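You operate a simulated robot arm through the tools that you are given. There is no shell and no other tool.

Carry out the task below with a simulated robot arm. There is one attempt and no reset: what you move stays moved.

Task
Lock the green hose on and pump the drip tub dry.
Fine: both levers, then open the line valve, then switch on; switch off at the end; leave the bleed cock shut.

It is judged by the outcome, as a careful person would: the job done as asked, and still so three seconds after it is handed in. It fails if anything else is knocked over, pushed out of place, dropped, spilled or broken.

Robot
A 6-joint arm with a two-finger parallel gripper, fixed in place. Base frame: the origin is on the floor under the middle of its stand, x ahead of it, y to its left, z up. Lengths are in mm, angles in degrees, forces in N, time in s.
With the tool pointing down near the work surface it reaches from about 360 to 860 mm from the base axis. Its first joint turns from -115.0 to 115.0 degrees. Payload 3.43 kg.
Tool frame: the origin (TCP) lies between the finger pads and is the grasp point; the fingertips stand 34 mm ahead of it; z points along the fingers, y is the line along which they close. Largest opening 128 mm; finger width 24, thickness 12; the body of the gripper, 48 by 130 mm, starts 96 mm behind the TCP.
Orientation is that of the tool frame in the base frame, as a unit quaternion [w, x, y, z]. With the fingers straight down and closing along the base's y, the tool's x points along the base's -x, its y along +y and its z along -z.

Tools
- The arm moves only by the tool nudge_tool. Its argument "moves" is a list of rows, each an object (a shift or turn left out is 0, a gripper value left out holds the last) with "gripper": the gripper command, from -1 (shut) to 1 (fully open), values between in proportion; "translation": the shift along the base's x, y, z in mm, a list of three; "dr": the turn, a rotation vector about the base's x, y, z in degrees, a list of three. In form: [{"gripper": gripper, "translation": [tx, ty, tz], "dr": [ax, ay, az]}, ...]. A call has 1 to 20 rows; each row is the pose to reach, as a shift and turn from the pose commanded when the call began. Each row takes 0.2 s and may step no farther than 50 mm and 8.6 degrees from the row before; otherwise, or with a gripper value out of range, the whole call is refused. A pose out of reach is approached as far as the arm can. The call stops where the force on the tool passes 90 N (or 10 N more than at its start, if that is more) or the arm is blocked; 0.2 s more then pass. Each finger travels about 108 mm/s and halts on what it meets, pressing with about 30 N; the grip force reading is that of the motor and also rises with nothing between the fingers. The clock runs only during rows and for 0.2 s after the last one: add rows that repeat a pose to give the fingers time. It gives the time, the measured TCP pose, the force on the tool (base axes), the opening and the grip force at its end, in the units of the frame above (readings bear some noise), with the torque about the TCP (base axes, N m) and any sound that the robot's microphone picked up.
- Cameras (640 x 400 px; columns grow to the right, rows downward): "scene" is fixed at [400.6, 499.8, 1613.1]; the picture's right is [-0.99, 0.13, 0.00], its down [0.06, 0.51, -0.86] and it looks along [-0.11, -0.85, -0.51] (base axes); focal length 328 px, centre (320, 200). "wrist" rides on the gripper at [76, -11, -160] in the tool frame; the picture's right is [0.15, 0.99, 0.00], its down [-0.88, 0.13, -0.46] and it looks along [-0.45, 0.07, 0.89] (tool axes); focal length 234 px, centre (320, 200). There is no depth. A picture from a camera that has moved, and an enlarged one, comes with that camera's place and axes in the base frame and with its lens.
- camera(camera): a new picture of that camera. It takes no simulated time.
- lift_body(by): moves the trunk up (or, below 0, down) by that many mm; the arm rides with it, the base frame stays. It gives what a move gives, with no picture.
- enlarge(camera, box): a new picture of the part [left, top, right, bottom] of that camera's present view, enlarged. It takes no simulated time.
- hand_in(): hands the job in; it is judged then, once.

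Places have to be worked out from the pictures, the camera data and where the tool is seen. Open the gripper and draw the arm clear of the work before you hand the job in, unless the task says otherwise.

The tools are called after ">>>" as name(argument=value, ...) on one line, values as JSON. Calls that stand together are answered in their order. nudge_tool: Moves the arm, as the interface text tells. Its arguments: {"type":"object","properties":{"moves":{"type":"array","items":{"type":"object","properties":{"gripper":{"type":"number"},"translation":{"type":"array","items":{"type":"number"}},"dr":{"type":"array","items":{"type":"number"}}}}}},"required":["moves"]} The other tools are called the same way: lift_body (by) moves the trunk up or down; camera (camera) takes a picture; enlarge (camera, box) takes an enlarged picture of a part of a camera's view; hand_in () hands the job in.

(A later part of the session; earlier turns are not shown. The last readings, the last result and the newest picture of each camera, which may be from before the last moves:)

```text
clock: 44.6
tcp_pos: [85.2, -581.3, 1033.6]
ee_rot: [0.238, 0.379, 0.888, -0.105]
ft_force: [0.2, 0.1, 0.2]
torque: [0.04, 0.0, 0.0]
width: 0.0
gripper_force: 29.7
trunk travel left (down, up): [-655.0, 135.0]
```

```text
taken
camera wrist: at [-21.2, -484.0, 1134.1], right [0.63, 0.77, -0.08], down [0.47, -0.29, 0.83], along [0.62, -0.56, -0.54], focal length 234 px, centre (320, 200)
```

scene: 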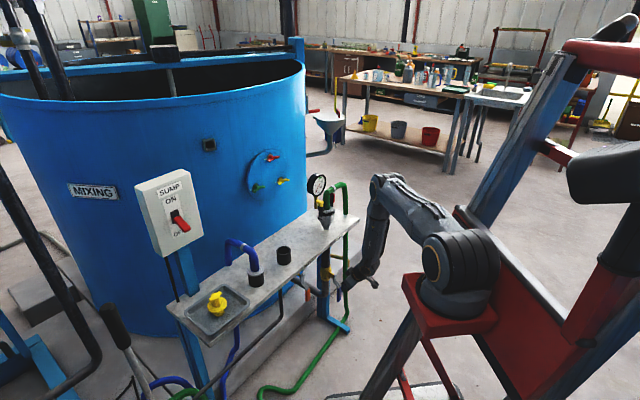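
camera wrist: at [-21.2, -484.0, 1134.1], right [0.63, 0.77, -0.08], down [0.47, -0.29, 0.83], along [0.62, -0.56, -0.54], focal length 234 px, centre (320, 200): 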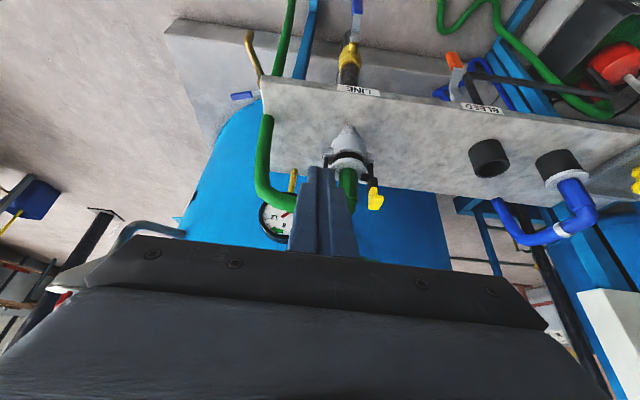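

Clear. I travel along the bench towards the switch and tub end, staying in front and high.

>>> nudge_tool(moves=[{"translation": [30, 29, 4]}, {"translation": [60, 58, 8]}, {"translation": [90, 87, 12]}, {"translation": [120, 116, 16]}, {"translation": [150, 145, 20]}, {"translation": [180, 174, 24]}, {"translation": [210, 203, 28]}, {"translation": [240, 232, 32]}, {"translation": [270, 261, 36]}, {"translation": [300, 290, 40]}, {"translation": [330, 319, 44]}, {"translation": [360, 348, 47]}])

>>> camera(camera="wrist")

>>> camera(camera="scene")

```text
clock: 47.2
tcp_pos: [445.3, -232.7, 1081.3]
ee_rot: [0.238, 0.377, 0.889, -0.105]
ft_force: [-0.8, 0.0, 0.7]
torque: [0.01, -0.02, 0.01]
width: 0.0
gripper_force: 29.8
trunk travel left (down, up): [-655.0, 135.0]
```

```text
taken
camera wrist: at [337.7, -136.3, 1181.5], right [0.63, 0.78, -0.08], down [0.47, -0.29, 0.84], along [0.62, -0.56, -0.54], focal length 234 px, centre (320, 200)
```

wrist: 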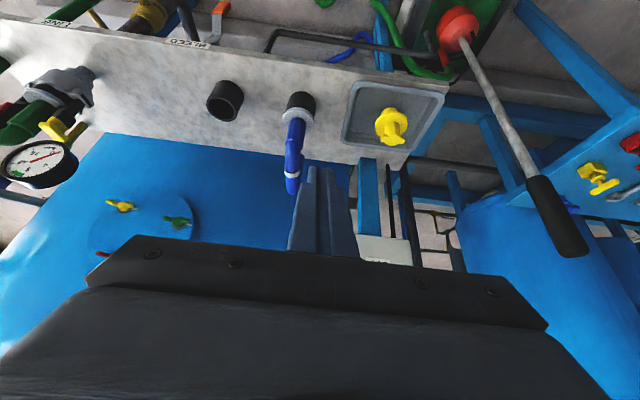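

```text
taken
```

scene: 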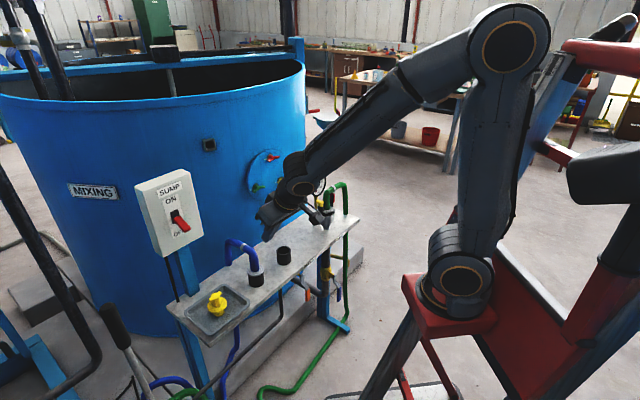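

The switch and tub end are in view now. I'll enlarge on the tub and on the switch box.

>>> enlarge(camera="wrist", box=[370, 0, 570, 120])

>>> enlarge(camera="wrist", box=[320, 150, 480, 280])

>>> enlarge(camera="wrist", box=[0, 30, 160, 200])

```text
3.20 times, centred on (470, 60) of wrist
camera zoom: at [337.7, -136.3, 1181.5], right [0.63, 0.78, -0.08], down [0.47, -0.29, 0.84], along [0.62, -0.56, -0.54], focal length 749 px, centre (-160, 648)
```

zoom: 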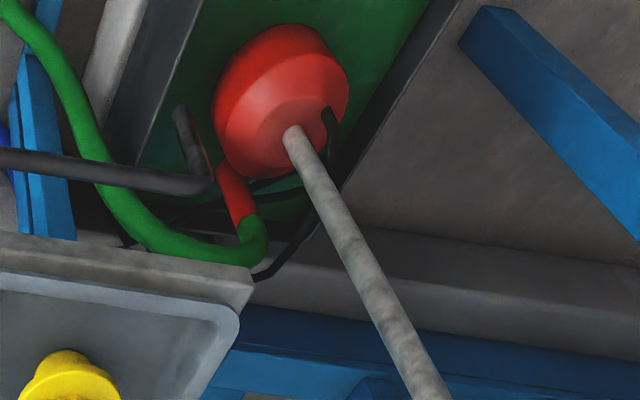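

```text
3.08 times, centred on (400, 215) of wrist
camera zoom: at [337.7, -136.3, 1181.5], right [0.63, 0.78, -0.08], down [0.47, -0.29, 0.84], along [0.62, -0.56, -0.54], focal length 720 px, centre (74, 154)
```

zoom: 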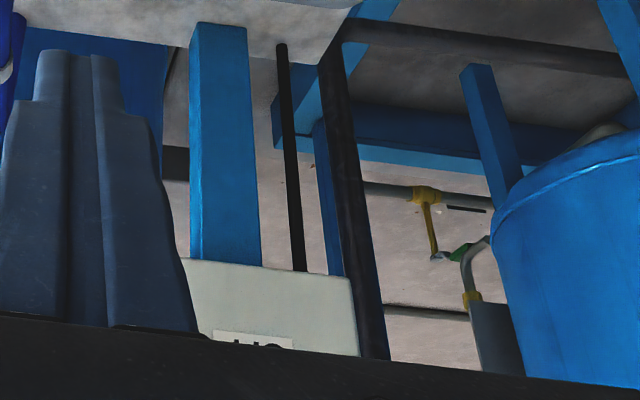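

```text
2.35 times, centred on (80, 115) of wrist
camera zoom: at [337.7, -136.3, 1181.5], right [0.63, 0.78, -0.08], down [0.47, -0.29, 0.84], along [0.62, -0.56, -0.54], focal length 551 px, centre (885, 400)
```

zoom: 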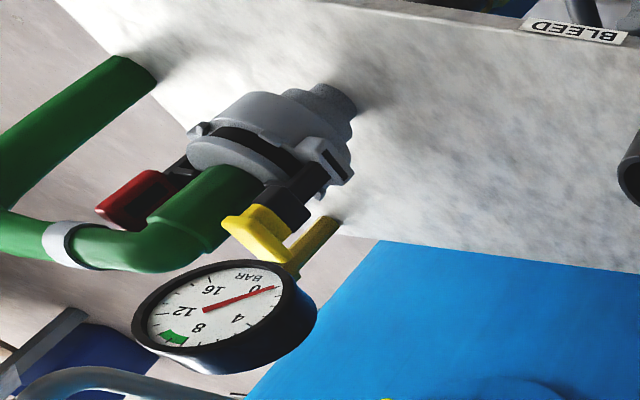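

The tub holds green liquid around the red pump. I'll turn the tool to point down with the camera facing +x, to get a clear baseline view of the tub before pumping.

>>> nudge_tool(moves=[{"translation": [-5, 20, 5], "dr": [4.8, 4.8, 0]}, {"translation": [-10, 45, 10], "dr": [9.6, 9.6, 0]}, {"translation": [-15, 70, 15], "dr": [14.4, 14.4, 0]}, {"translation": [-20, 95, 20], "dr": [19.2, 19.2, 0]}])

>>> nudge_tool(moves=[{"translation": [0, 15, 5], "dr": [0, 0, 7.5]}, {"translation": [0, 30, 10], "dr": [0, 0, 15]}, {"translation": [0, 45, 15], "dr": [0, 0, 22.5]}, {"translation": [0, 60, 20], "dr": [0, 0, 30]}, {"translation": [0, 75, 25], "dr": [0, 0, 37.5]}, {"translation": [0, 90, 30], "dr": [0, 0, 45]}])

>>> camera(camera="wrist")

```text
clock: 48.2
tcp_pos: [426.8, -138.2, 1100.0]
ee_rot: [0.02, 0.39, 0.921, -0.017]
ft_force: [-0.7, -0.1, 0.8]
torque: [-0.04, -0.02, 0.01]
width: 0.1
gripper_force: 30.1
trunk travel left (down, up): [-655.0, 135.0]
```

```text
clock: 49.6
tcp_pos: [426.0, -48.2, 1131.0]
ee_rot: [0.026, 0.007, 1.0, -0.007]
ft_force: [0.4, -0.1, 0.6]
torque: [0.01, 0.0, -0.01]
width: 0.0
gripper_force: 30.6
trunk travel left (down, up): [-655.0, 135.0]
```

```text
taken
camera wrist: at [343.6, -56.7, 1286.8], right [-0.13, 0.99, -0.02], down [0.86, 0.13, 0.5], along [0.5, 0.05, -0.87], focal length 234 px, centre (320, 200)
```

wrist: 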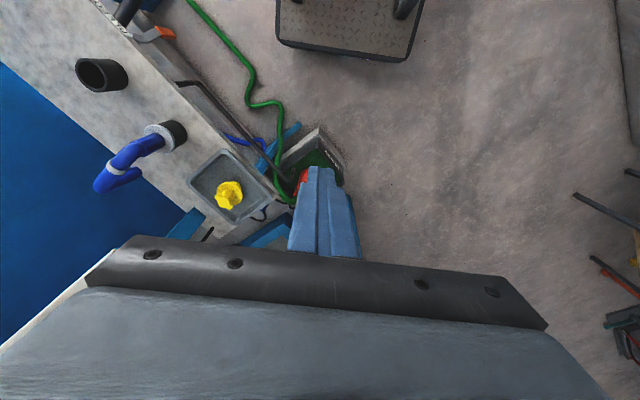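

The fingers block part of the tub. I shift sideways (+y) to clear the view.

>>> nudge_tool(moves=[{"translation": [0, 45, 0]}, {"translation": [0, 90, 0]}, {"translation": [0, 135, 0]}, {"translation": [0, 180, 0]}])

>>> camera(camera="wrist")

>>> enlarge(camera="wrist", box=[200, 80, 340, 240])

```text
clock: 50.6
tcp_pos: [427.6, 133.4, 1131.5]
ee_rot: [0.027, 0.008, 1.0, -0.008]
ft_force: [-0.8, -0.4, 0.4]
torque: [0.01, -0.06, 0.03]
width: 0.1
gripper_force: 29.8
trunk travel left (down, up): [-655.0, 135.0]
```

```text
taken
camera wrist: at [343.9, 124.7, 1287.5], right [-0.13, 0.99, -0.02], down [0.86, 0.12, 0.5], along [0.5, 0.04, -0.87], focal length 234 px, centre (320, 200)
```

wrist: 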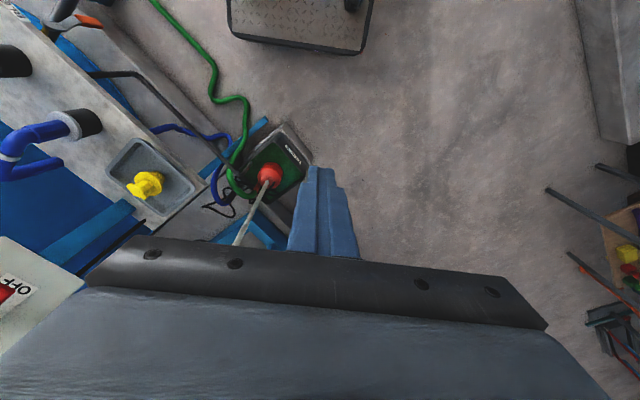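

```text
2.50 times, centred on (270, 160) of wrist
camera zoom: at [343.9, 124.7, 1287.5], right [-0.13, 0.99, -0.02], down [0.86, 0.12, 0.5], along [0.5, 0.04, -0.87], focal length 585 px, centre (445, 300)
```

zoom: 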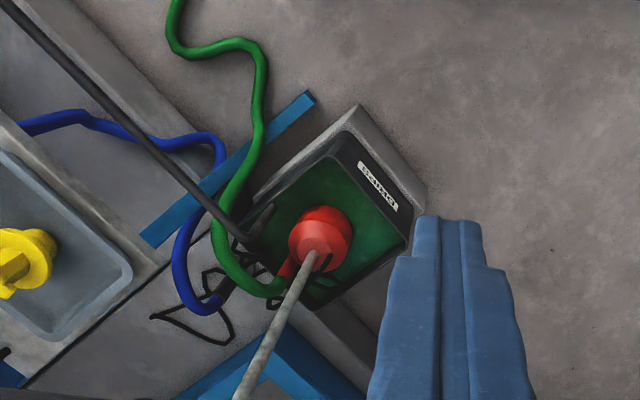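

The tub is now clear. I'll enlarge further to record the starting level.

>>> enlarge(camera="wrist", box=[240, 115, 315, 205])

```text
4.44 times, centred on (278, 160) of wrist
camera zoom: at [343.9, 124.7, 1287.5], right [-0.13, 0.99, -0.02], down [0.86, 0.12, 0.5], along [0.5, 0.04, -0.87], focal length 1041 px, centre (509, 378)
```

zoom: 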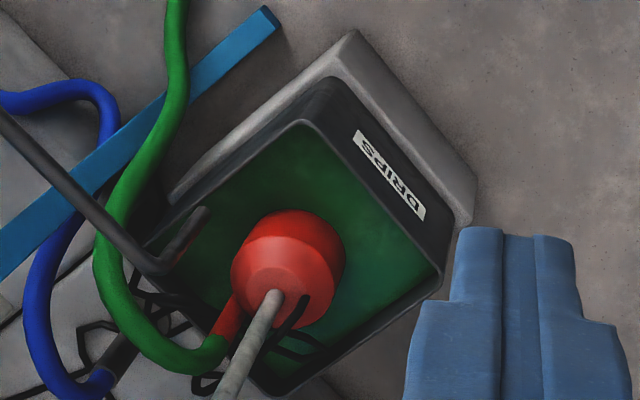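

Baseline: the "DRIPS" tub is well filled with green liquid. Now back to the switch, yawing first, then tilting to point at the box from the front.

>>> nudge_tool(moves=[{"translation": [4, -42, -5], "dr": [0, 0, -7.5]}, {"translation": [8, -84, -10], "dr": [0, 0, -15]}, {"translation": [12, -126, -15], "dr": [0, 0, -22.5]}, {"translation": [15, -168, -20], "dr": [0, 0, -30]}, {"translation": [18, -210, -25], "dr": [0, 0, -37.5]}, {"translation": [22, -253, -31], "dr": [0, 0, -45]}])

>>> nudge_tool(moves=[{"translation": [14, -7, -6], "dr": [-5.1, -5.1, 0]}, {"translation": [28, -14, -12], "dr": [-10.2, -10.2, 0]}, {"translation": [42, -22, -18], "dr": [-15.3, -15.3, 0]}, {"translation": [56, -30, -24], "dr": [-20.4, -20.4, 0]}, {"translation": [70, -37, -30], "dr": [-25.5, -25.5, 0]}, {"translation": [84, -45, -36], "dr": [-30.6, -30.6, 0]}, {"translation": [98, -52, -42], "dr": [-35.7, -35.7, 0]}, {"translation": [112, -60, -48], "dr": [-40.8, -40.8, 0]}, {"translation": [127, -67, -55], "dr": [-45.9, -45.9, 0]}])

>>> camera(camera="wrist")

>>> camera(camera="scene")

```text
clock: 52.0
tcp_pos: [448.2, -122.3, 1099.4]
ee_rot: [0.021, 0.391, 0.92, -0.018]
ft_force: [-0.4, 0.9, 0.6]
torque: [0.01, 0.02, 0.01]
width: 0.1
gripper_force: 30.2
trunk travel left (down, up): [-655.0, 135.0]
```

```text
clock: 54.0
tcp_pos: [576.5, -187.0, 1044.5]
ee_rot: [0.516, 0.327, 0.762, -0.215]
ft_force: [-0.8, 0.4, 0.9]
torque: [-0.01, -0.02, 0.06]
width: 0.1
gripper_force: 30.4
trunk travel left (down, up): [-655.0, 135.0]
```

```text
taken
camera wrist: at [446.0, -68.8, 1034.9], right [0.68, 0.73, -0.13], down [0.02, 0.15, 0.99], along [0.74, -0.67, 0.09], focal length 234 px, centre (320, 200)
```

wrist: 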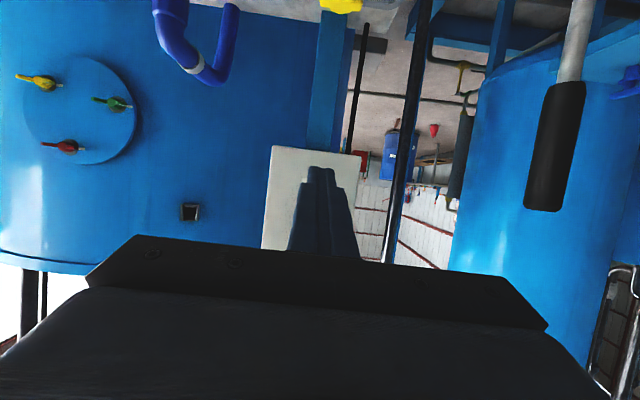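

```text
taken
```

scene: 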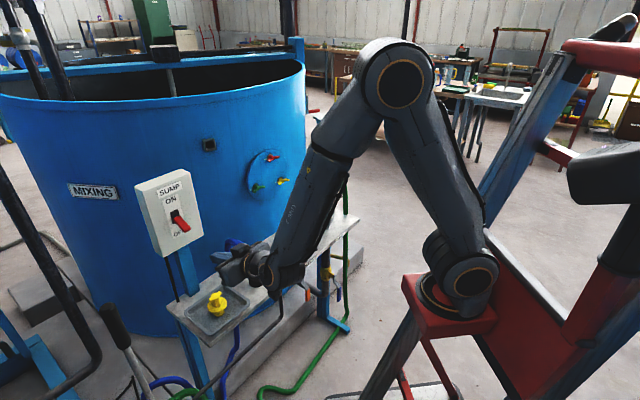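

The tool is lined up with the switch lever (a≈275). I advance under the lever tip, with the finger tops about 15 mm below it.

>>> nudge_tool(moves=[{"translation": [26, -26, 0]}, {"translation": [52, -52, -1]}, {"translation": [76, -76, -2]}, {"translation": [76, -76, -2]}])

>>> enlarge(camera="scene", box=[130, 160, 290, 280])

>>> camera(camera="wrist")

```text
clock: 55.0
tcp_pos: [653.9, -265.7, 1042.6]
ee_rot: [0.515, 0.327, 0.762, -0.216]
ft_force: [0.5, 0.1, 0.0]
torque: [-0.01, 0.01, -0.01]
width: 0.1
gripper_force: 30.4
trunk travel left (down, up): [-655.0, 135.0]
```

```text
3.33 times, centred on (210, 220) of scene
camera zoom: at [400.6, 499.8, 1613.1], right [-0.99, 0.13, 0.0], down [0.06, 0.51, -0.86], along [-0.11, -0.85, -0.51], focal length 1095 px, centre (687, 133)
```

zoom: 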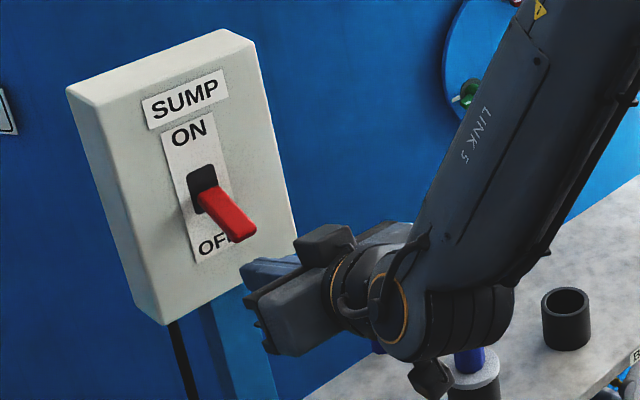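

```text
taken
camera wrist: at [523.3, -145.8, 1033.8], right [0.68, 0.72, -0.13], down [0.03, 0.15, 0.99], along [0.74, -0.67, 0.08], focal length 234 px, centre (320, 200)
```

wrist: 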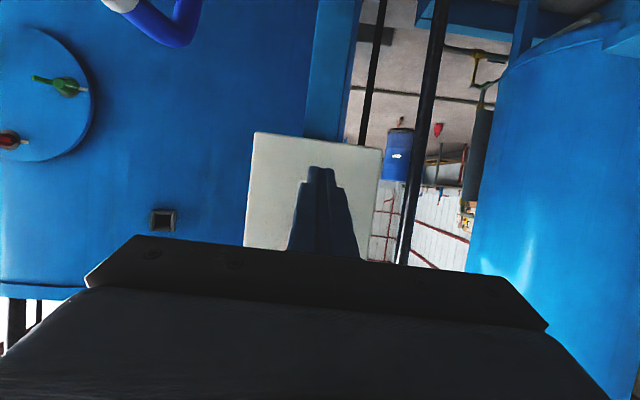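

The fingertips are directly below the lever tip. I lift slowly.

>>> nudge_tool(moves=[{"translation": [0, 0, 9]}, {"translation": [0, 0, 18]}, {"translation": [0, 0, 26]}, {"translation": [0, 0, 34]}])

>>> enlarge(camera="scene", box=[130, 160, 290, 280])

```text
clock: 56.0
tcp_pos: [652.5, -264.1, 1078.4]
ee_rot: [0.515, 0.328, 0.762, -0.217]
ft_force: [-0.6, 0.7, -0.9]
torque: [0.05, 0.01, 0.01]
width: 0.0
gripper_force: 30.1
trunk travel left (down, up): [-655.0, 135.0]
```

```text
3.33 times, centred on (210, 220) of scene
camera zoom: at [400.6, 499.8, 1613.1], right [-0.99, 0.13, 0.0], down [0.06, 0.51, -0.86], along [-0.11, -0.85, -0.51], focal length 1095 px, centre (687, 133)
```

zoom: 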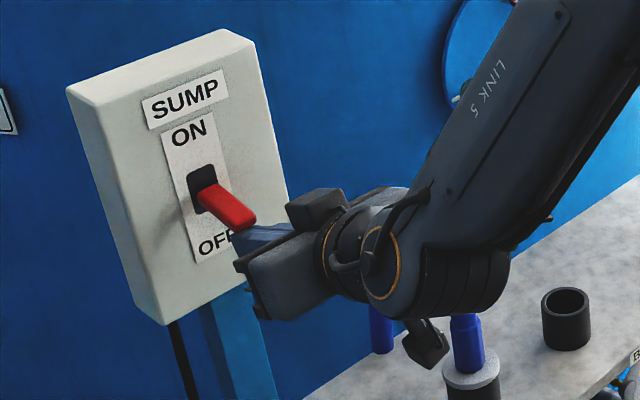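

The lever is rising freely. I continue up towards ON.

>>> nudge_tool(moves=[{"translation": [0, 0, 8]}, {"translation": [0, 0, 16]}, {"translation": [0, 0, 24]}])

>>> enlarge(camera="scene", box=[130, 160, 290, 280])

```text
clock: 56.8
tcp_pos: [652.3, -264.4, 1100.9]
ee_rot: [0.515, 0.328, 0.762, -0.216]
ft_force: [0.2, 0.3, 0.7]
torque: [-0.01, -0.02, -0.05]
width: 0.0
gripper_force: 30.1
trunk travel left (down, up): [-655.0, 135.0]
```

```text
3.33 times, centred on (210, 220) of scene
camera zoom: at [400.6, 499.8, 1613.1], right [-0.99, 0.13, 0.0], down [0.06, 0.51, -0.86], along [-0.11, -0.85, -0.51], focal length 1095 px, centre (687, 133)
```

zoom: 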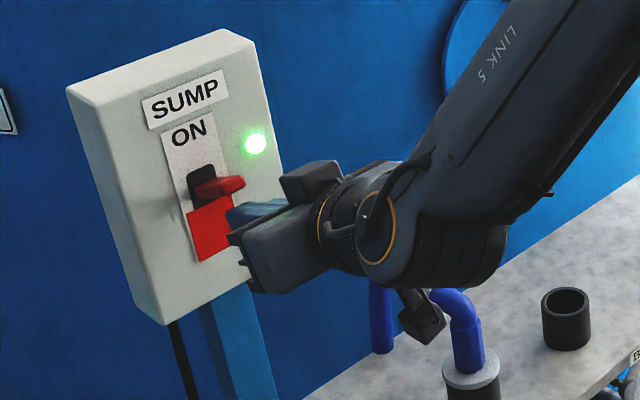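

The pump is ON: the lever is up and the green lamp is lit. I'll check the gauge and coupling, which costs no simulated time, then retreat to watch the tub.

>>> enlarge(camera="scene", box=[290, 160, 370, 240])

>>> nudge_tool(moves=[{"translation": [-20, 20, -8]}, {"translation": [-50, 50, -10], "dr": [5.5, 5.5, 0]}, {"translation": [-75, 90, -8], "dr": [11, 11, 0]}, {"translation": [-100, 130, -5], "dr": [16.5, 16.5, 0], "gripper": 1}, {"translation": [-125, 172, 0], "dr": [22, 22, 0]}, {"translation": [-145, 216, 3], "dr": [27.5, 27.5, 0]}, {"translation": [-165, 260, 6], "dr": [33, 33, 0]}, {"translation": [-185, 305, 8], "dr": [38.5, 38.5, 0]}, {"translation": [-200, 350, 10], "dr": [44, 44, 0]}, {"translation": [-212, 395, 10], "dr": [46, 46, 0]}, {"translation": [-212, 440, 10], "dr": [46, 46, 0]}])

>>> camera(camera="wrist")

>>> enlarge(camera="scene", box=[290, 160, 370, 240])

```text
5.00 times, centred on (330, 200) of scene
camera zoom: at [400.6, 499.8, 1613.1], right [-0.99, 0.13, 0.0], down [0.06, 0.51, -0.86], along [-0.11, -0.85, -0.51], focal length 1643 px, centre (270, 200)
```

zoom: 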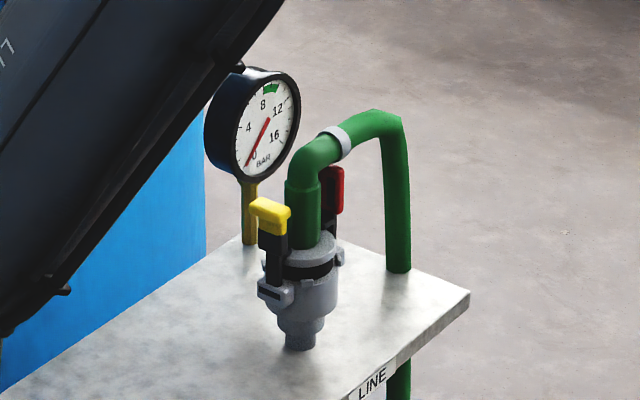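

```text
clock: 59.2
tcp_pos: [438.4, 176.2, 1111.5]
ee_rot: [0.019, 0.389, 0.921, -0.018]
ft_force: [-0.2, 0.2, 0.0]
torque: [0.03, -0.03, 0.01]
width: 128.0
gripper_force: 0.1
trunk travel left (down, up): [-655.0, 135.0]
```

```text
taken
camera wrist: at [375.7, 229.2, 1268.6], right [0.61, 0.79, -0.02], down [0.7, -0.52, 0.5], along [0.38, -0.32, -0.87], focal length 234 px, centre (320, 200)
```

wrist: 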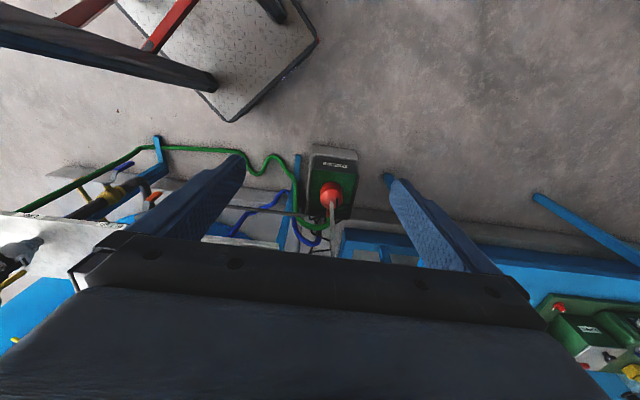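

```text
5.00 times, centred on (330, 200) of scene
camera zoom: at [400.6, 499.8, 1613.1], right [-0.99, 0.13, 0.0], down [0.06, 0.51, -0.86], along [-0.11, -0.85, -0.51], focal length 1643 px, centre (270, 200)
```

zoom: 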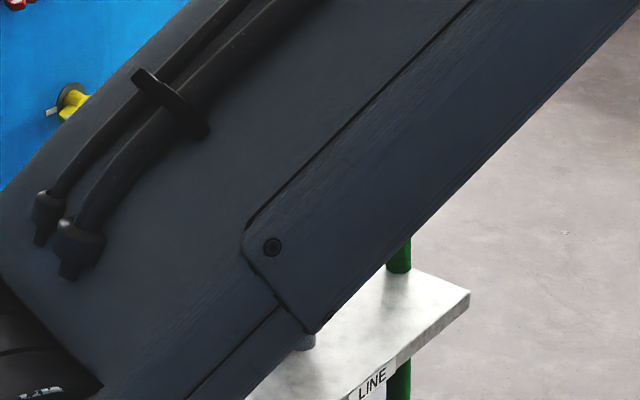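

The tub is visible between the open fingers. I'll enlarge to read the level and the switch lamp.

>>> enlarge(camera="wrist", box=[290, 135, 370, 235])

>>> enlarge(camera="scene", box=[130, 160, 210, 260])

>>> enlarge(camera="wrist", box=[0, 150, 170, 300])

```text
4.00 times, centred on (330, 185) of wrist
camera zoom: at [375.7, 229.2, 1268.6], right [0.61, 0.79, -0.02], down [0.7, -0.52, 0.5], along [0.38, -0.32, -0.87], focal length 937 px, centre (280, 260)
```

zoom: 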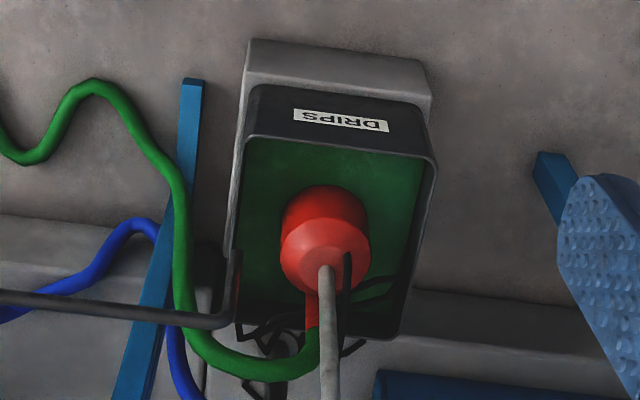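

```text
4.00 times, centred on (170, 210) of scene
camera zoom: at [400.6, 499.8, 1613.1], right [-0.99, 0.13, 0.0], down [0.06, 0.51, -0.86], along [-0.11, -0.85, -0.51], focal length 1314 px, centre (920, 160)
```

zoom: 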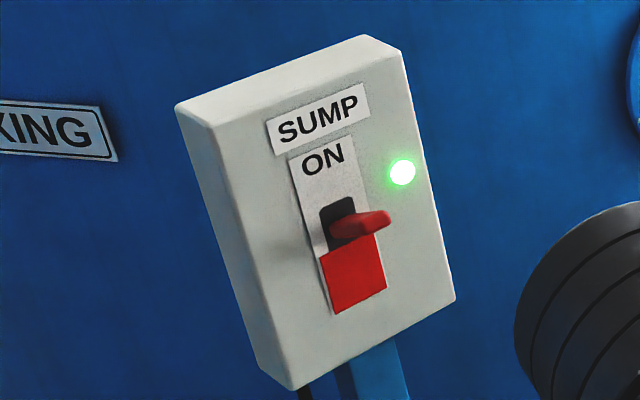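

```text
2.67 times, centred on (85, 225) of wrist
camera zoom: at [375.7, 229.2, 1268.6], right [0.61, 0.79, -0.02], down [0.7, -0.52, 0.5], along [0.38, -0.32, -0.87], focal length 624 px, centre (947, 133)
```

zoom: 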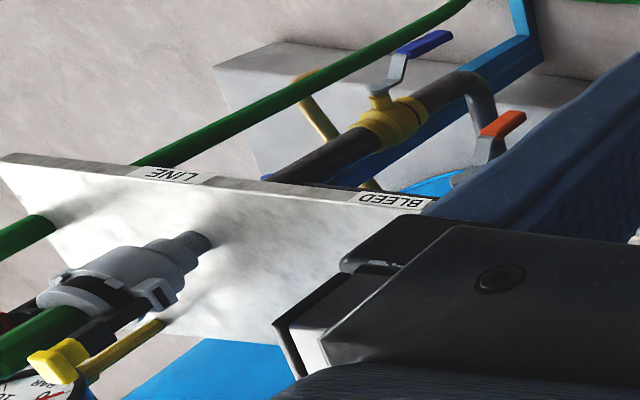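

The lamp stays green and the handles are as set. I hold this pose for about 2 seconds and compare the level.

>>> nudge_tool(moves=[{"translation": [0, 0, 0]}, {"translation": [0, 0, 0]}, {"translation": [0, 0, 0]}, {"translation": [0, 0, 0]}, {"translation": [0, 0, 0]}, {"translation": [0, 0, 0]}, {"translation": [0, 0, 0]}, {"translation": [0, 0, 0]}, {"translation": [0, 0, 0]}, {"translation": [0, 0, 0]}])

>>> enlarge(camera="wrist", box=[290, 135, 370, 235])

>>> enlarge(camera="wrist", box=[0, 150, 170, 300])

```text
clock: 61.4
tcp_pos: [439.8, 176.1, 1112.6]
ee_rot: [0.02, 0.39, 0.92, -0.018]
ft_force: [-0.3, -0.9, 0.3]
torque: [0.02, -0.02, -0.01]
width: 128.1
gripper_force: 0.1
trunk travel left (down, up): [-655.0, 135.0]
```

```text
4.00 times, centred on (330, 185) of wrist
camera zoom: at [375.9, 229.2, 1268.5], right [0.61, 0.79, -0.02], down [0.7, -0.52, 0.5], along [0.38, -0.32, -0.87], focal length 937 px, centre (280, 260)
```

zoom: 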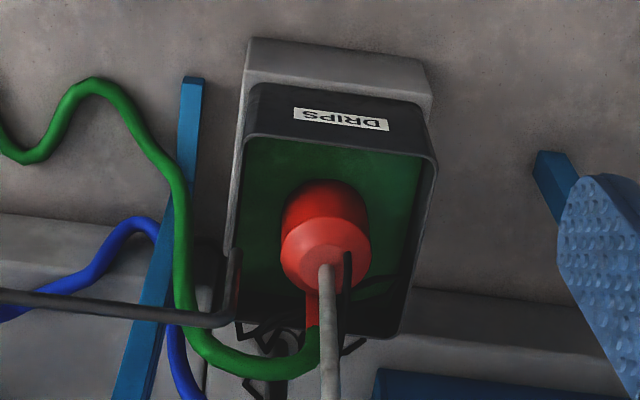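

```text
2.67 times, centred on (85, 225) of wrist
camera zoom: at [375.9, 229.2, 1268.5], right [0.61, 0.79, -0.02], down [0.7, -0.52, 0.5], along [0.38, -0.32, -0.87], focal length 624 px, centre (947, 133)
```

zoom: 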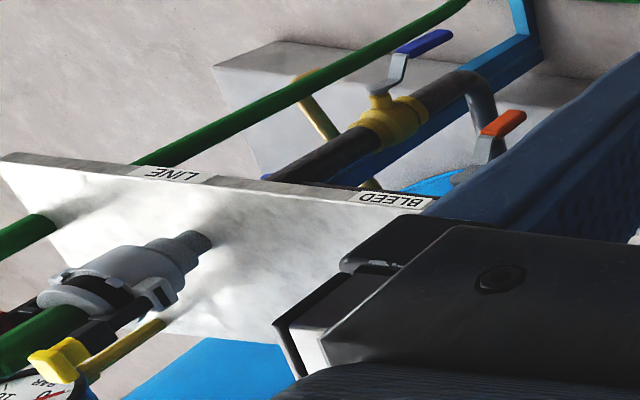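

The level is falling and the coupling shows no leak. I keep waiting and checking.

>>> nudge_tool(moves=[{"translation": [0, 0, 0]}, {"translation": [0, 0, 0]}, {"translation": [0, 0, 0]}, {"translation": [0, 0, 0]}, {"translation": [0, 0, 0]}, {"translation": [0, 0, 0]}, {"translation": [0, 0, 0]}, {"translation": [0, 0, 0]}, {"translation": [0, 0, 0]}, {"translation": [0, 0, 0]}, {"translation": [0, 0, 0]}, {"translation": [0, 0, 0]}, {"translation": [0, 0, 0]}, {"translation": [0, 0, 0]}, {"translation": [0, 0, 0]}])

>>> enlarge(camera="wrist", box=[290, 135, 370, 235])

>>> enlarge(camera="wrist", box=[0, 150, 170, 300])

```text
clock: 64.6
tcp_pos: [439.4, 175.5, 1112.2]
ee_rot: [0.02, 0.391, 0.92, -0.017]
ft_force: [0.2, 0.2, 0.7]
torque: [0.03, 0.01, -0.01]
width: 128.1
gripper_force: 0.0
trunk travel left (down, up): [-655.0, 135.0]
```

```text
4.00 times, centred on (330, 185) of wrist
camera zoom: at [375.8, 229.2, 1268.5], right [0.61, 0.79, -0.02], down [0.7, -0.52, 0.5], along [0.38, -0.32, -0.87], focal length 937 px, centre (280, 260)
```

zoom: 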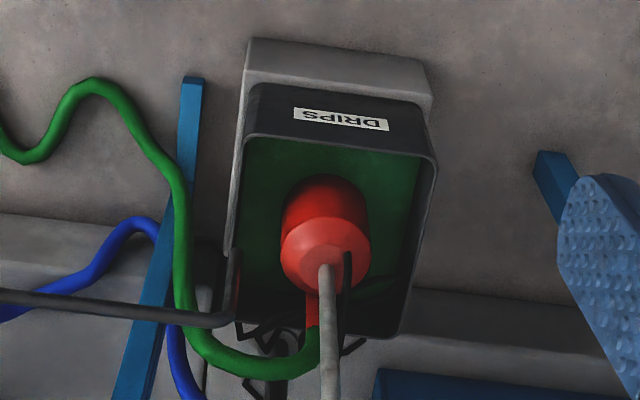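

```text
2.67 times, centred on (85, 225) of wrist
camera zoom: at [375.8, 229.2, 1268.5], right [0.61, 0.79, -0.02], down [0.7, -0.52, 0.5], along [0.38, -0.32, -0.87], focal length 624 px, centre (947, 133)
```

zoom: 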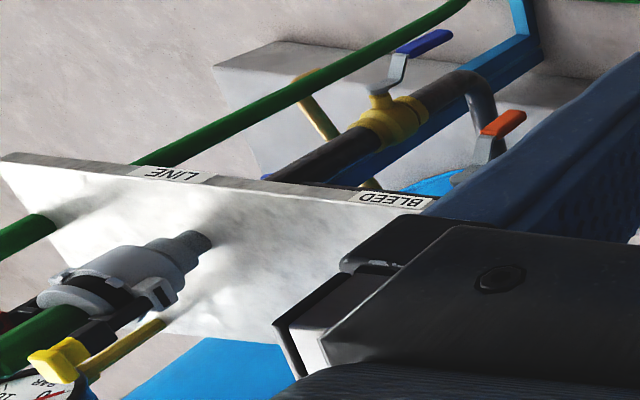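

Slowly dropping, with more of the red pump exposed. I keep holding.

>>> nudge_tool(moves=[{"translation": [0, 0, 0]}, {"translation": [0, 0, 0]}, {"translation": [0, 0, 0]}, {"translation": [0, 0, 0]}, {"translation": [0, 0, 0]}, {"translation": [0, 0, 0]}, {"translation": [0, 0, 0]}, {"translation": [0, 0, 0]}, {"translation": [0, 0, 0]}, {"translation": [0, 0, 0]}, {"translation": [0, 0, 0]}, {"translation": [0, 0, 0]}, {"translation": [0, 0, 0]}, {"translation": [0, 0, 0]}, {"translation": [0, 0, 0]}, {"translation": [0, 0, 0]}, {"translation": [0, 0, 0]}, {"translation": [0, 0, 0]}, {"translation": [0, 0, 0]}, {"translation": [0, 0, 0]}])

>>> enlarge(camera="wrist", box=[290, 135, 370, 235])

>>> camera(camera="wrist")

```text
clock: 68.8
tcp_pos: [439.7, 174.7, 1112.5]
ee_rot: [0.02, 0.39, 0.921, -0.017]
ft_force: [0.1, -0.6, -0.5]
torque: [-0.02, 0.02, -0.02]
width: 128.0
gripper_force: 0.1
trunk travel left (down, up): [-655.0, 135.0]
```

```text
4.00 times, centred on (330, 185) of wrist
camera zoom: at [375.9, 229.2, 1268.5], right [0.61, 0.79, -0.02], down [0.7, -0.52, 0.5], along [0.38, -0.32, -0.87], focal length 937 px, centre (280, 260)
```

zoom: 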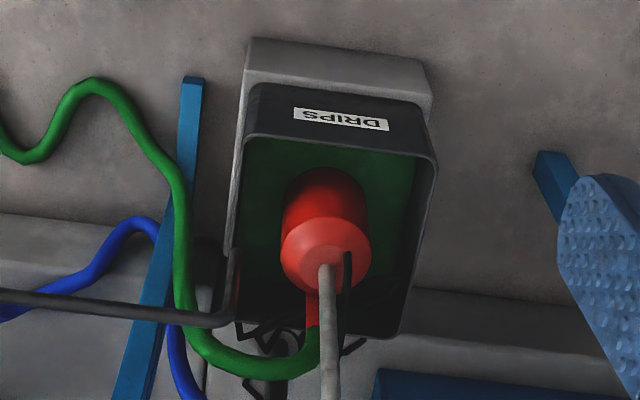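

```text
taken
camera wrist: at [375.9, 229.2, 1268.5], right [0.61, 0.79, -0.02], down [0.7, -0.52, 0.5], along [0.38, -0.32, -0.87], focal length 234 px, centre (320, 200)
```

wrist: 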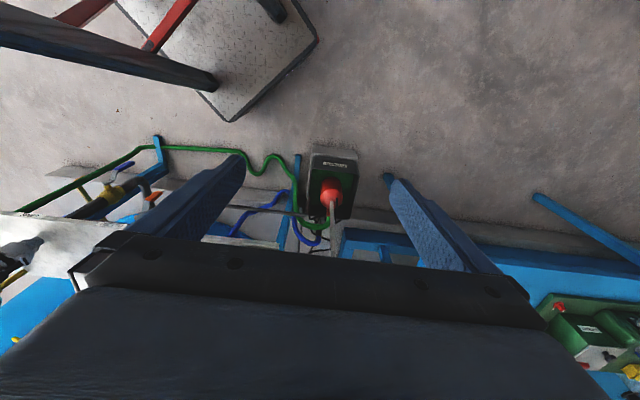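

Still falling steadily. I continue holding.

>>> nudge_tool(moves=[{"translation": [0, 0, 0]}, {"translation": [0, 0, 0]}, {"translation": [0, 0, 0]}, {"translation": [0, 0, 0]}, {"translation": [0, 0, 0]}, {"translation": [0, 0, 0]}, {"translation": [0, 0, 0]}, {"translation": [0, 0, 0]}, {"translation": [0, 0, 0]}, {"translation": [0, 0, 0]}, {"translation": [0, 0, 0]}, {"translation": [0, 0, 0]}, {"translation": [0, 0, 0]}, {"translation": [0, 0, 0]}, {"translation": [0, 0, 0]}, {"translation": [0, 0, 0]}, {"translation": [0, 0, 0]}, {"translation": [0, 0, 0]}, {"translation": [0, 0, 0]}, {"translation": [0, 0, 0]}])

>>> enlarge(camera="wrist", box=[290, 135, 370, 235])

```text
clock: 73.0
tcp_pos: [439.1, 175.0, 1112.7]
ee_rot: [0.02, 0.39, 0.92, -0.018]
ft_force: [-0.1, 0.2, -0.2]
torque: [0.02, 0.01, 0.01]
width: 127.9
gripper_force: 0.1
trunk travel left (down, up): [-655.0, 135.0]
```

```text
4.00 times, centred on (330, 185) of wrist
camera zoom: at [375.8, 229.2, 1268.5], right [0.61, 0.79, -0.02], down [0.7, -0.52, 0.5], along [0.38, -0.32, -0.87], focal length 937 px, centre (280, 260)
```

zoom: 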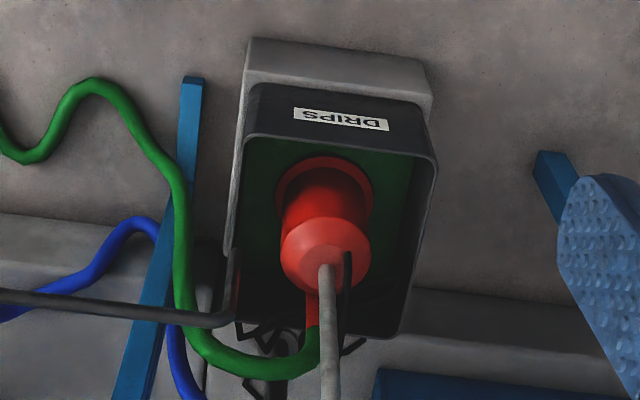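

The pump's wide base is now emerging, so it's close to the bottom. I'll use shorter waits.

>>> nudge_tool(moves=[{"translation": [0, 0, 0]}, {"translation": [0, 0, 0]}, {"translation": [0, 0, 0]}, {"translation": [0, 0, 0]}, {"translation": [0, 0, 0]}, {"translation": [0, 0, 0]}, {"translation": [0, 0, 0]}, {"translation": [0, 0, 0]}, {"translation": [0, 0, 0]}, {"translation": [0, 0, 0]}])

>>> enlarge(camera="wrist", box=[300, 145, 350, 215])

```text
clock: 75.2
tcp_pos: [439.0, 175.1, 1111.6]
ee_rot: [0.02, 0.389, 0.921, -0.018]
ft_force: [0.1, 0.4, -0.1]
torque: [-0.03, 0.0, -0.02]
width: 127.9
gripper_force: 0.1
trunk travel left (down, up): [-655.0, 135.0]
```

```text
5.71 times, centred on (325, 180) of wrist
camera zoom: at [375.9, 229.2, 1268.5], right [0.61, 0.79, -0.02], down [0.7, -0.52, 0.5], along [0.38, -0.32, -0.87], focal length 1338 px, centre (291, 314)
```

zoom: 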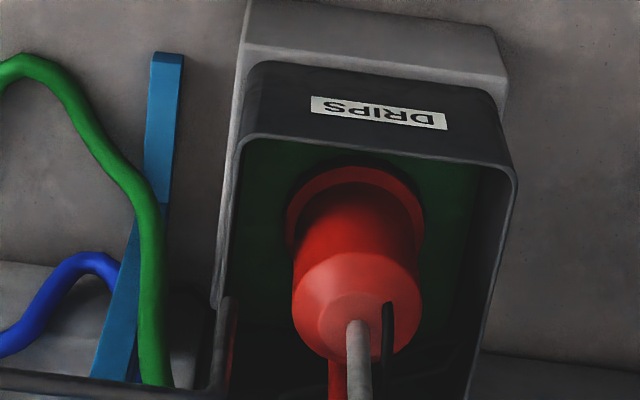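

Still a green film at the bottom. I wait a bit more.

>>> nudge_tool(moves=[{"translation": [0, 0, 0]}, {"translation": [0, 0, 0]}, {"translation": [0, 0, 0]}, {"translation": [0, 0, 0]}, {"translation": [0, 0, 0]}, {"translation": [0, 0, 0]}, {"translation": [0, 0, 0]}, {"translation": [0, 0, 0]}, {"translation": [0, 0, 0]}, {"translation": [0, 0, 0]}])

>>> enlarge(camera="wrist", box=[300, 145, 350, 215])

```text
clock: 77.4
tcp_pos: [440.0, 175.7, 1112.1]
ee_rot: [0.019, 0.39, 0.92, -0.018]
ft_force: [0.5, 0.1, 0.3]
torque: [0.03, 0.0, -0.01]
width: 128.0
gripper_force: 0.1
trunk travel left (down, up): [-655.0, 135.0]
```

```text
5.71 times, centred on (325, 180) of wrist
camera zoom: at [375.8, 229.2, 1268.5], right [0.61, 0.79, -0.02], down [0.7, -0.52, 0.5], along [0.38, -0.32, -0.87], focal length 1338 px, centre (291, 314)
```

zoom: 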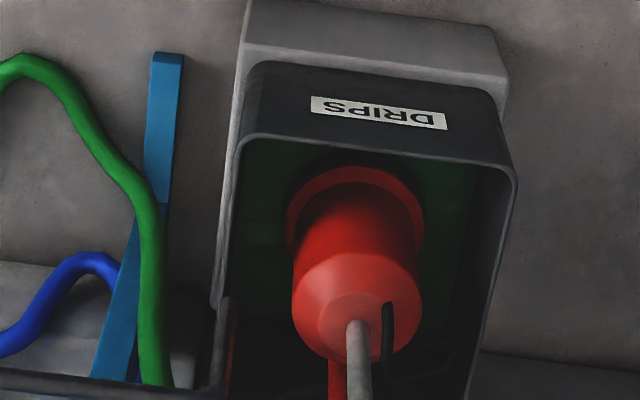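

Still some green left, darker and lower. I wait on.

>>> nudge_tool(moves=[{"translation": [0, 0, 0]}, {"translation": [0, 0, 0]}, {"translation": [0, 0, 0]}, {"translation": [0, 0, 0]}, {"translation": [0, 0, 0]}, {"translation": [0, 0, 0]}, {"translation": [0, 0, 0]}, {"translation": [0, 0, 0]}, {"translation": [0, 0, 0]}, {"translation": [0, 0, 0]}])

>>> enlarge(camera="wrist", box=[300, 145, 350, 215])

```text
clock: 79.6
tcp_pos: [440.0, 175.4, 1111.0]
ee_rot: [0.02, 0.39, 0.92, -0.018]
ft_force: [0.5, -0.2, 0.0]
torque: [-0.02, -0.03, 0.0]
width: 127.9
gripper_force: 0.0
trunk travel left (down, up): [-655.0, 135.0]
```

```text
5.71 times, centred on (325, 180) of wrist
camera zoom: at [375.9, 229.2, 1268.5], right [0.61, 0.79, -0.02], down [0.7, -0.52, 0.5], along [0.38, -0.32, -0.87], focal length 1338 px, centre (291, 314)
```

zoom: 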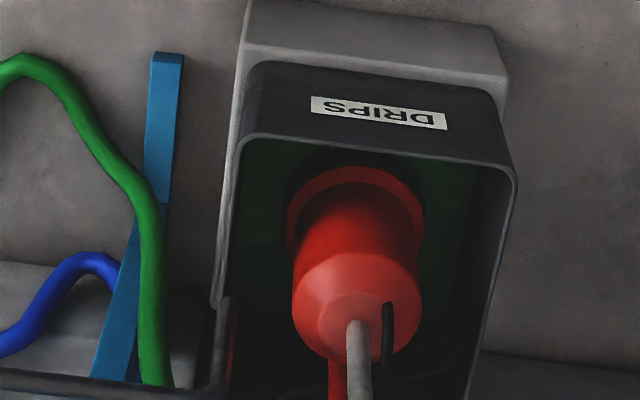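

Still dimming. Another wait.

>>> nudge_tool(moves=[{"translation": [0, 0, 0]}, {"translation": [0, 0, 0]}, {"translation": [0, 0, 0]}, {"translation": [0, 0, 0]}, {"translation": [0, 0, 0]}, {"translation": [0, 0, 0]}, {"translation": [0, 0, 0]}, {"translation": [0, 0, 0]}, {"translation": [0, 0, 0]}, {"translation": [0, 0, 0]}, {"translation": [0, 0, 0]}, {"translation": [0, 0, 0]}, {"translation": [0, 0, 0]}])

>>> enlarge(camera="wrist", box=[300, 145, 350, 215])

>>> enlarge(camera="scene", box=[130, 160, 210, 260])

```text
clock: 82.4
tcp_pos: [438.4, 175.7, 1112.4]
ee_rot: [0.019, 0.391, 0.92, -0.018]
ft_force: [0.3, -1.0, 0.4]
torque: [0.0, 0.03, -0.02]
width: 128.0
gripper_force: 0.1
trunk travel left (down, up): [-655.0, 135.0]
```

```text
5.71 times, centred on (325, 180) of wrist
camera zoom: at [375.8, 229.2, 1268.5], right [0.61, 0.79, -0.02], down [0.7, -0.52, 0.5], along [0.38, -0.32, -0.87], focal length 1338 px, centre (291, 314)
```

zoom: 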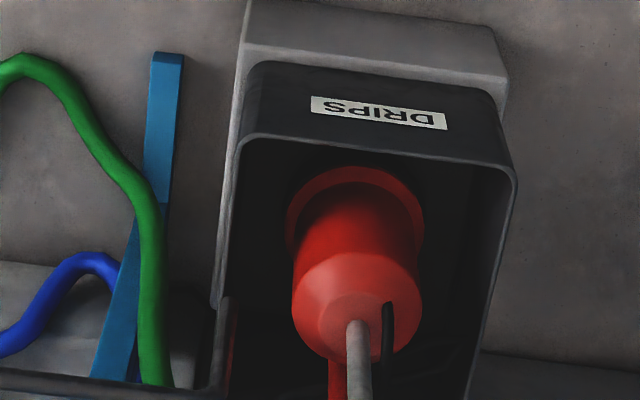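

```text
4.00 times, centred on (170, 210) of scene
camera zoom: at [400.6, 499.8, 1613.1], right [-0.99, 0.13, 0.0], down [0.06, 0.51, -0.86], along [-0.11, -0.85, -0.51], focal length 1314 px, centre (920, 160)
```

zoom: 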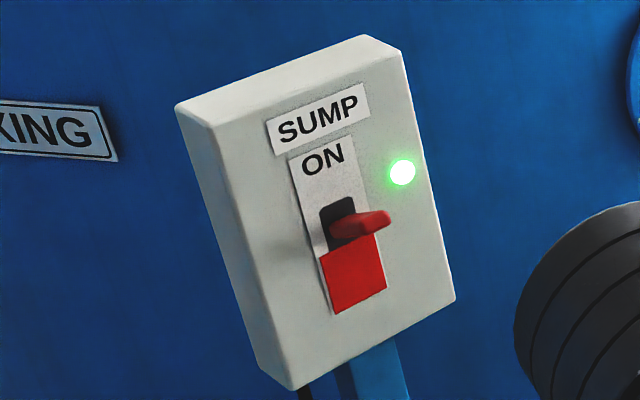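

The tub bottom is black with no green left, so it's dry. Now I return to switch the pump off: I close the gripper, tilt, and come in above the lever.

>>> nudge_tool(moves=[{"gripper": -1, "translation": [12, -40, 7], "dr": [-4.6, -4.6, 0]}, {"translation": [26, -80, 14], "dr": [-9.2, -9.2, 0]}, {"translation": [40, -120, 21], "dr": [-13.8, -13.8, 0]}, {"translation": [55, -158, 28], "dr": [-18.4, -18.4, 0]}, {"translation": [70, -196, 35], "dr": [-23, -23, 0]}, {"translation": [86, -234, 42], "dr": [-27.6, -27.6, 0]}, {"translation": [102, -272, 49], "dr": [-32.2, -32.2, 0]}, {"translation": [118, -309, 56], "dr": [-36.8, -36.8, 0]}, {"translation": [135, -344, 62], "dr": [-41.4, -41.4, 0]}, {"translation": [152, -377, 65], "dr": [-46, -46, 0]}, {"translation": [152, -377, 65], "dr": [-46, -46, 0]}])

>>> enlarge(camera="scene", box=[130, 140, 290, 280])

>>> camera(camera="wrist")

```text
clock: 84.8
tcp_pos: [592.3, -201.4, 1177.9]
ee_rot: [0.516, 0.327, 0.762, -0.216]
ft_force: [0.6, -0.4, 0.6]
torque: [-0.02, 0.0, 0.01]
width: 0.2
gripper_force: 30.1
trunk travel left (down, up): [-655.0, 135.0]
```

```text
2.86 times, centred on (210, 210) of scene
camera zoom: at [400.6, 499.8, 1613.1], right [-0.99, 0.13, 0.0], down [0.06, 0.51, -0.86], along [-0.11, -0.85, -0.51], focal length 939 px, centre (634, 171)
```

zoom: 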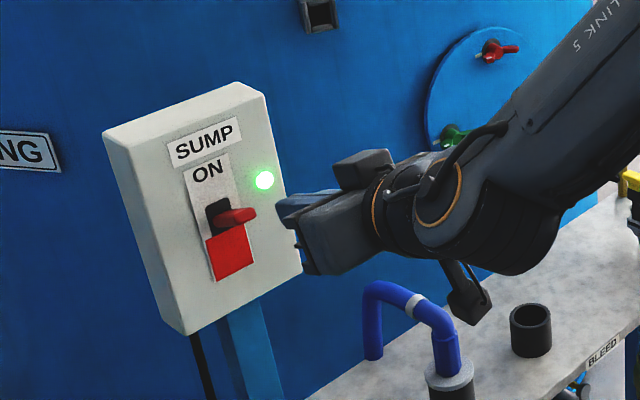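

```text
taken
camera wrist: at [462.9, -82.0, 1166.6], right [0.68, 0.72, -0.13], down [0.02, 0.15, 0.99], along [0.74, -0.67, 0.08], focal length 234 px, centre (320, 200)
```

wrist: 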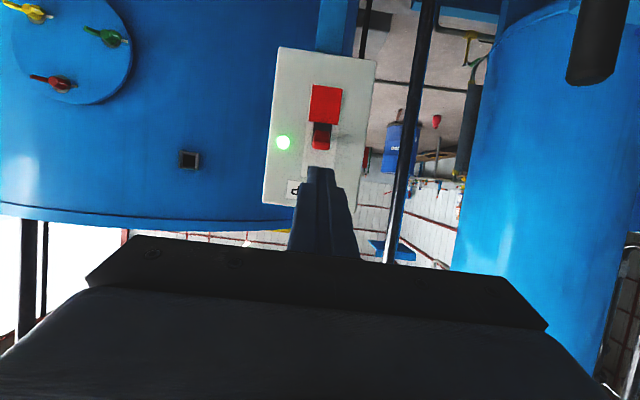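

The fingers are aligned with and above the ON lever. I advance over it and then press down.

>>> nudge_tool(moves=[{"translation": [21, -21, 0]}, {"translation": [42, -42, 0]}, {"translation": [62, -62, 0]}, {"translation": [62, -62, -10]}, {"translation": [62, -62, -20]}, {"translation": [62, -62, -30]}])

>>> enlarge(camera="scene", box=[130, 140, 290, 280])

```text
clock: 86.2
tcp_pos: [654.1, -263.1, 1146.0]
ee_rot: [0.515, 0.327, 0.762, -0.216]
ft_force: [0.7, -0.7, 1.7]
torque: [-0.01, -0.04, 0.01]
width: 0.0
gripper_force: 30.2
trunk travel left (down, up): [-655.0, 135.0]
```

```text
2.86 times, centred on (210, 210) of scene
camera zoom: at [400.6, 499.8, 1613.1], right [-0.99, 0.13, 0.0], down [0.06, 0.51, -0.86], along [-0.11, -0.85, -0.51], focal length 939 px, centre (634, 171)
```

zoom: 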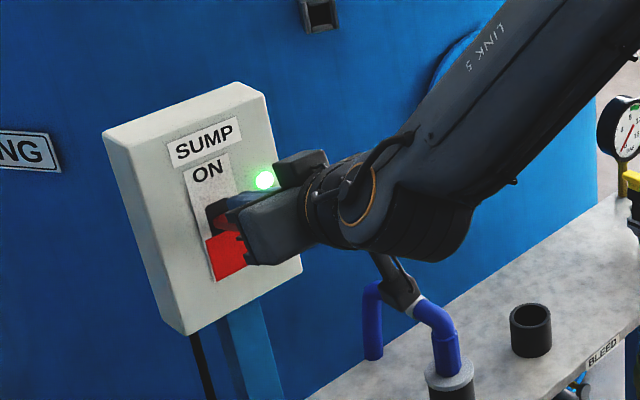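

The fingers are just touching the top of the lever. I press down towards OFF.

>>> nudge_tool(moves=[{"translation": [0, 0, -9]}, {"translation": [0, 0, -18]}, {"translation": [0, 0, -26]}, {"translation": [0, 0, -33]}])

>>> enlarge(camera="scene", box=[130, 140, 290, 280])

```text
clock: 87.2
tcp_pos: [653.5, -262.4, 1112.6]
ee_rot: [0.515, 0.328, 0.762, -0.216]
ft_force: [-0.5, 0.6, -0.2]
torque: [-0.02, -0.01, -0.01]
width: 0.0
gripper_force: 30.1
trunk travel left (down, up): [-655.0, 135.0]
```

```text
2.86 times, centred on (210, 210) of scene
camera zoom: at [400.6, 499.8, 1613.1], right [-0.99, 0.13, 0.0], down [0.06, 0.51, -0.86], along [-0.11, -0.85, -0.51], focal length 939 px, centre (634, 171)
```

zoom: 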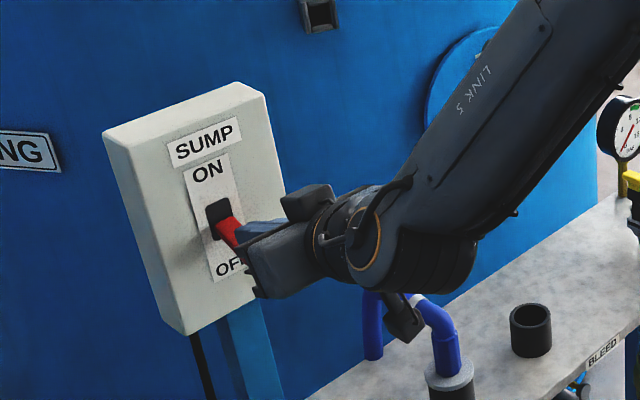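

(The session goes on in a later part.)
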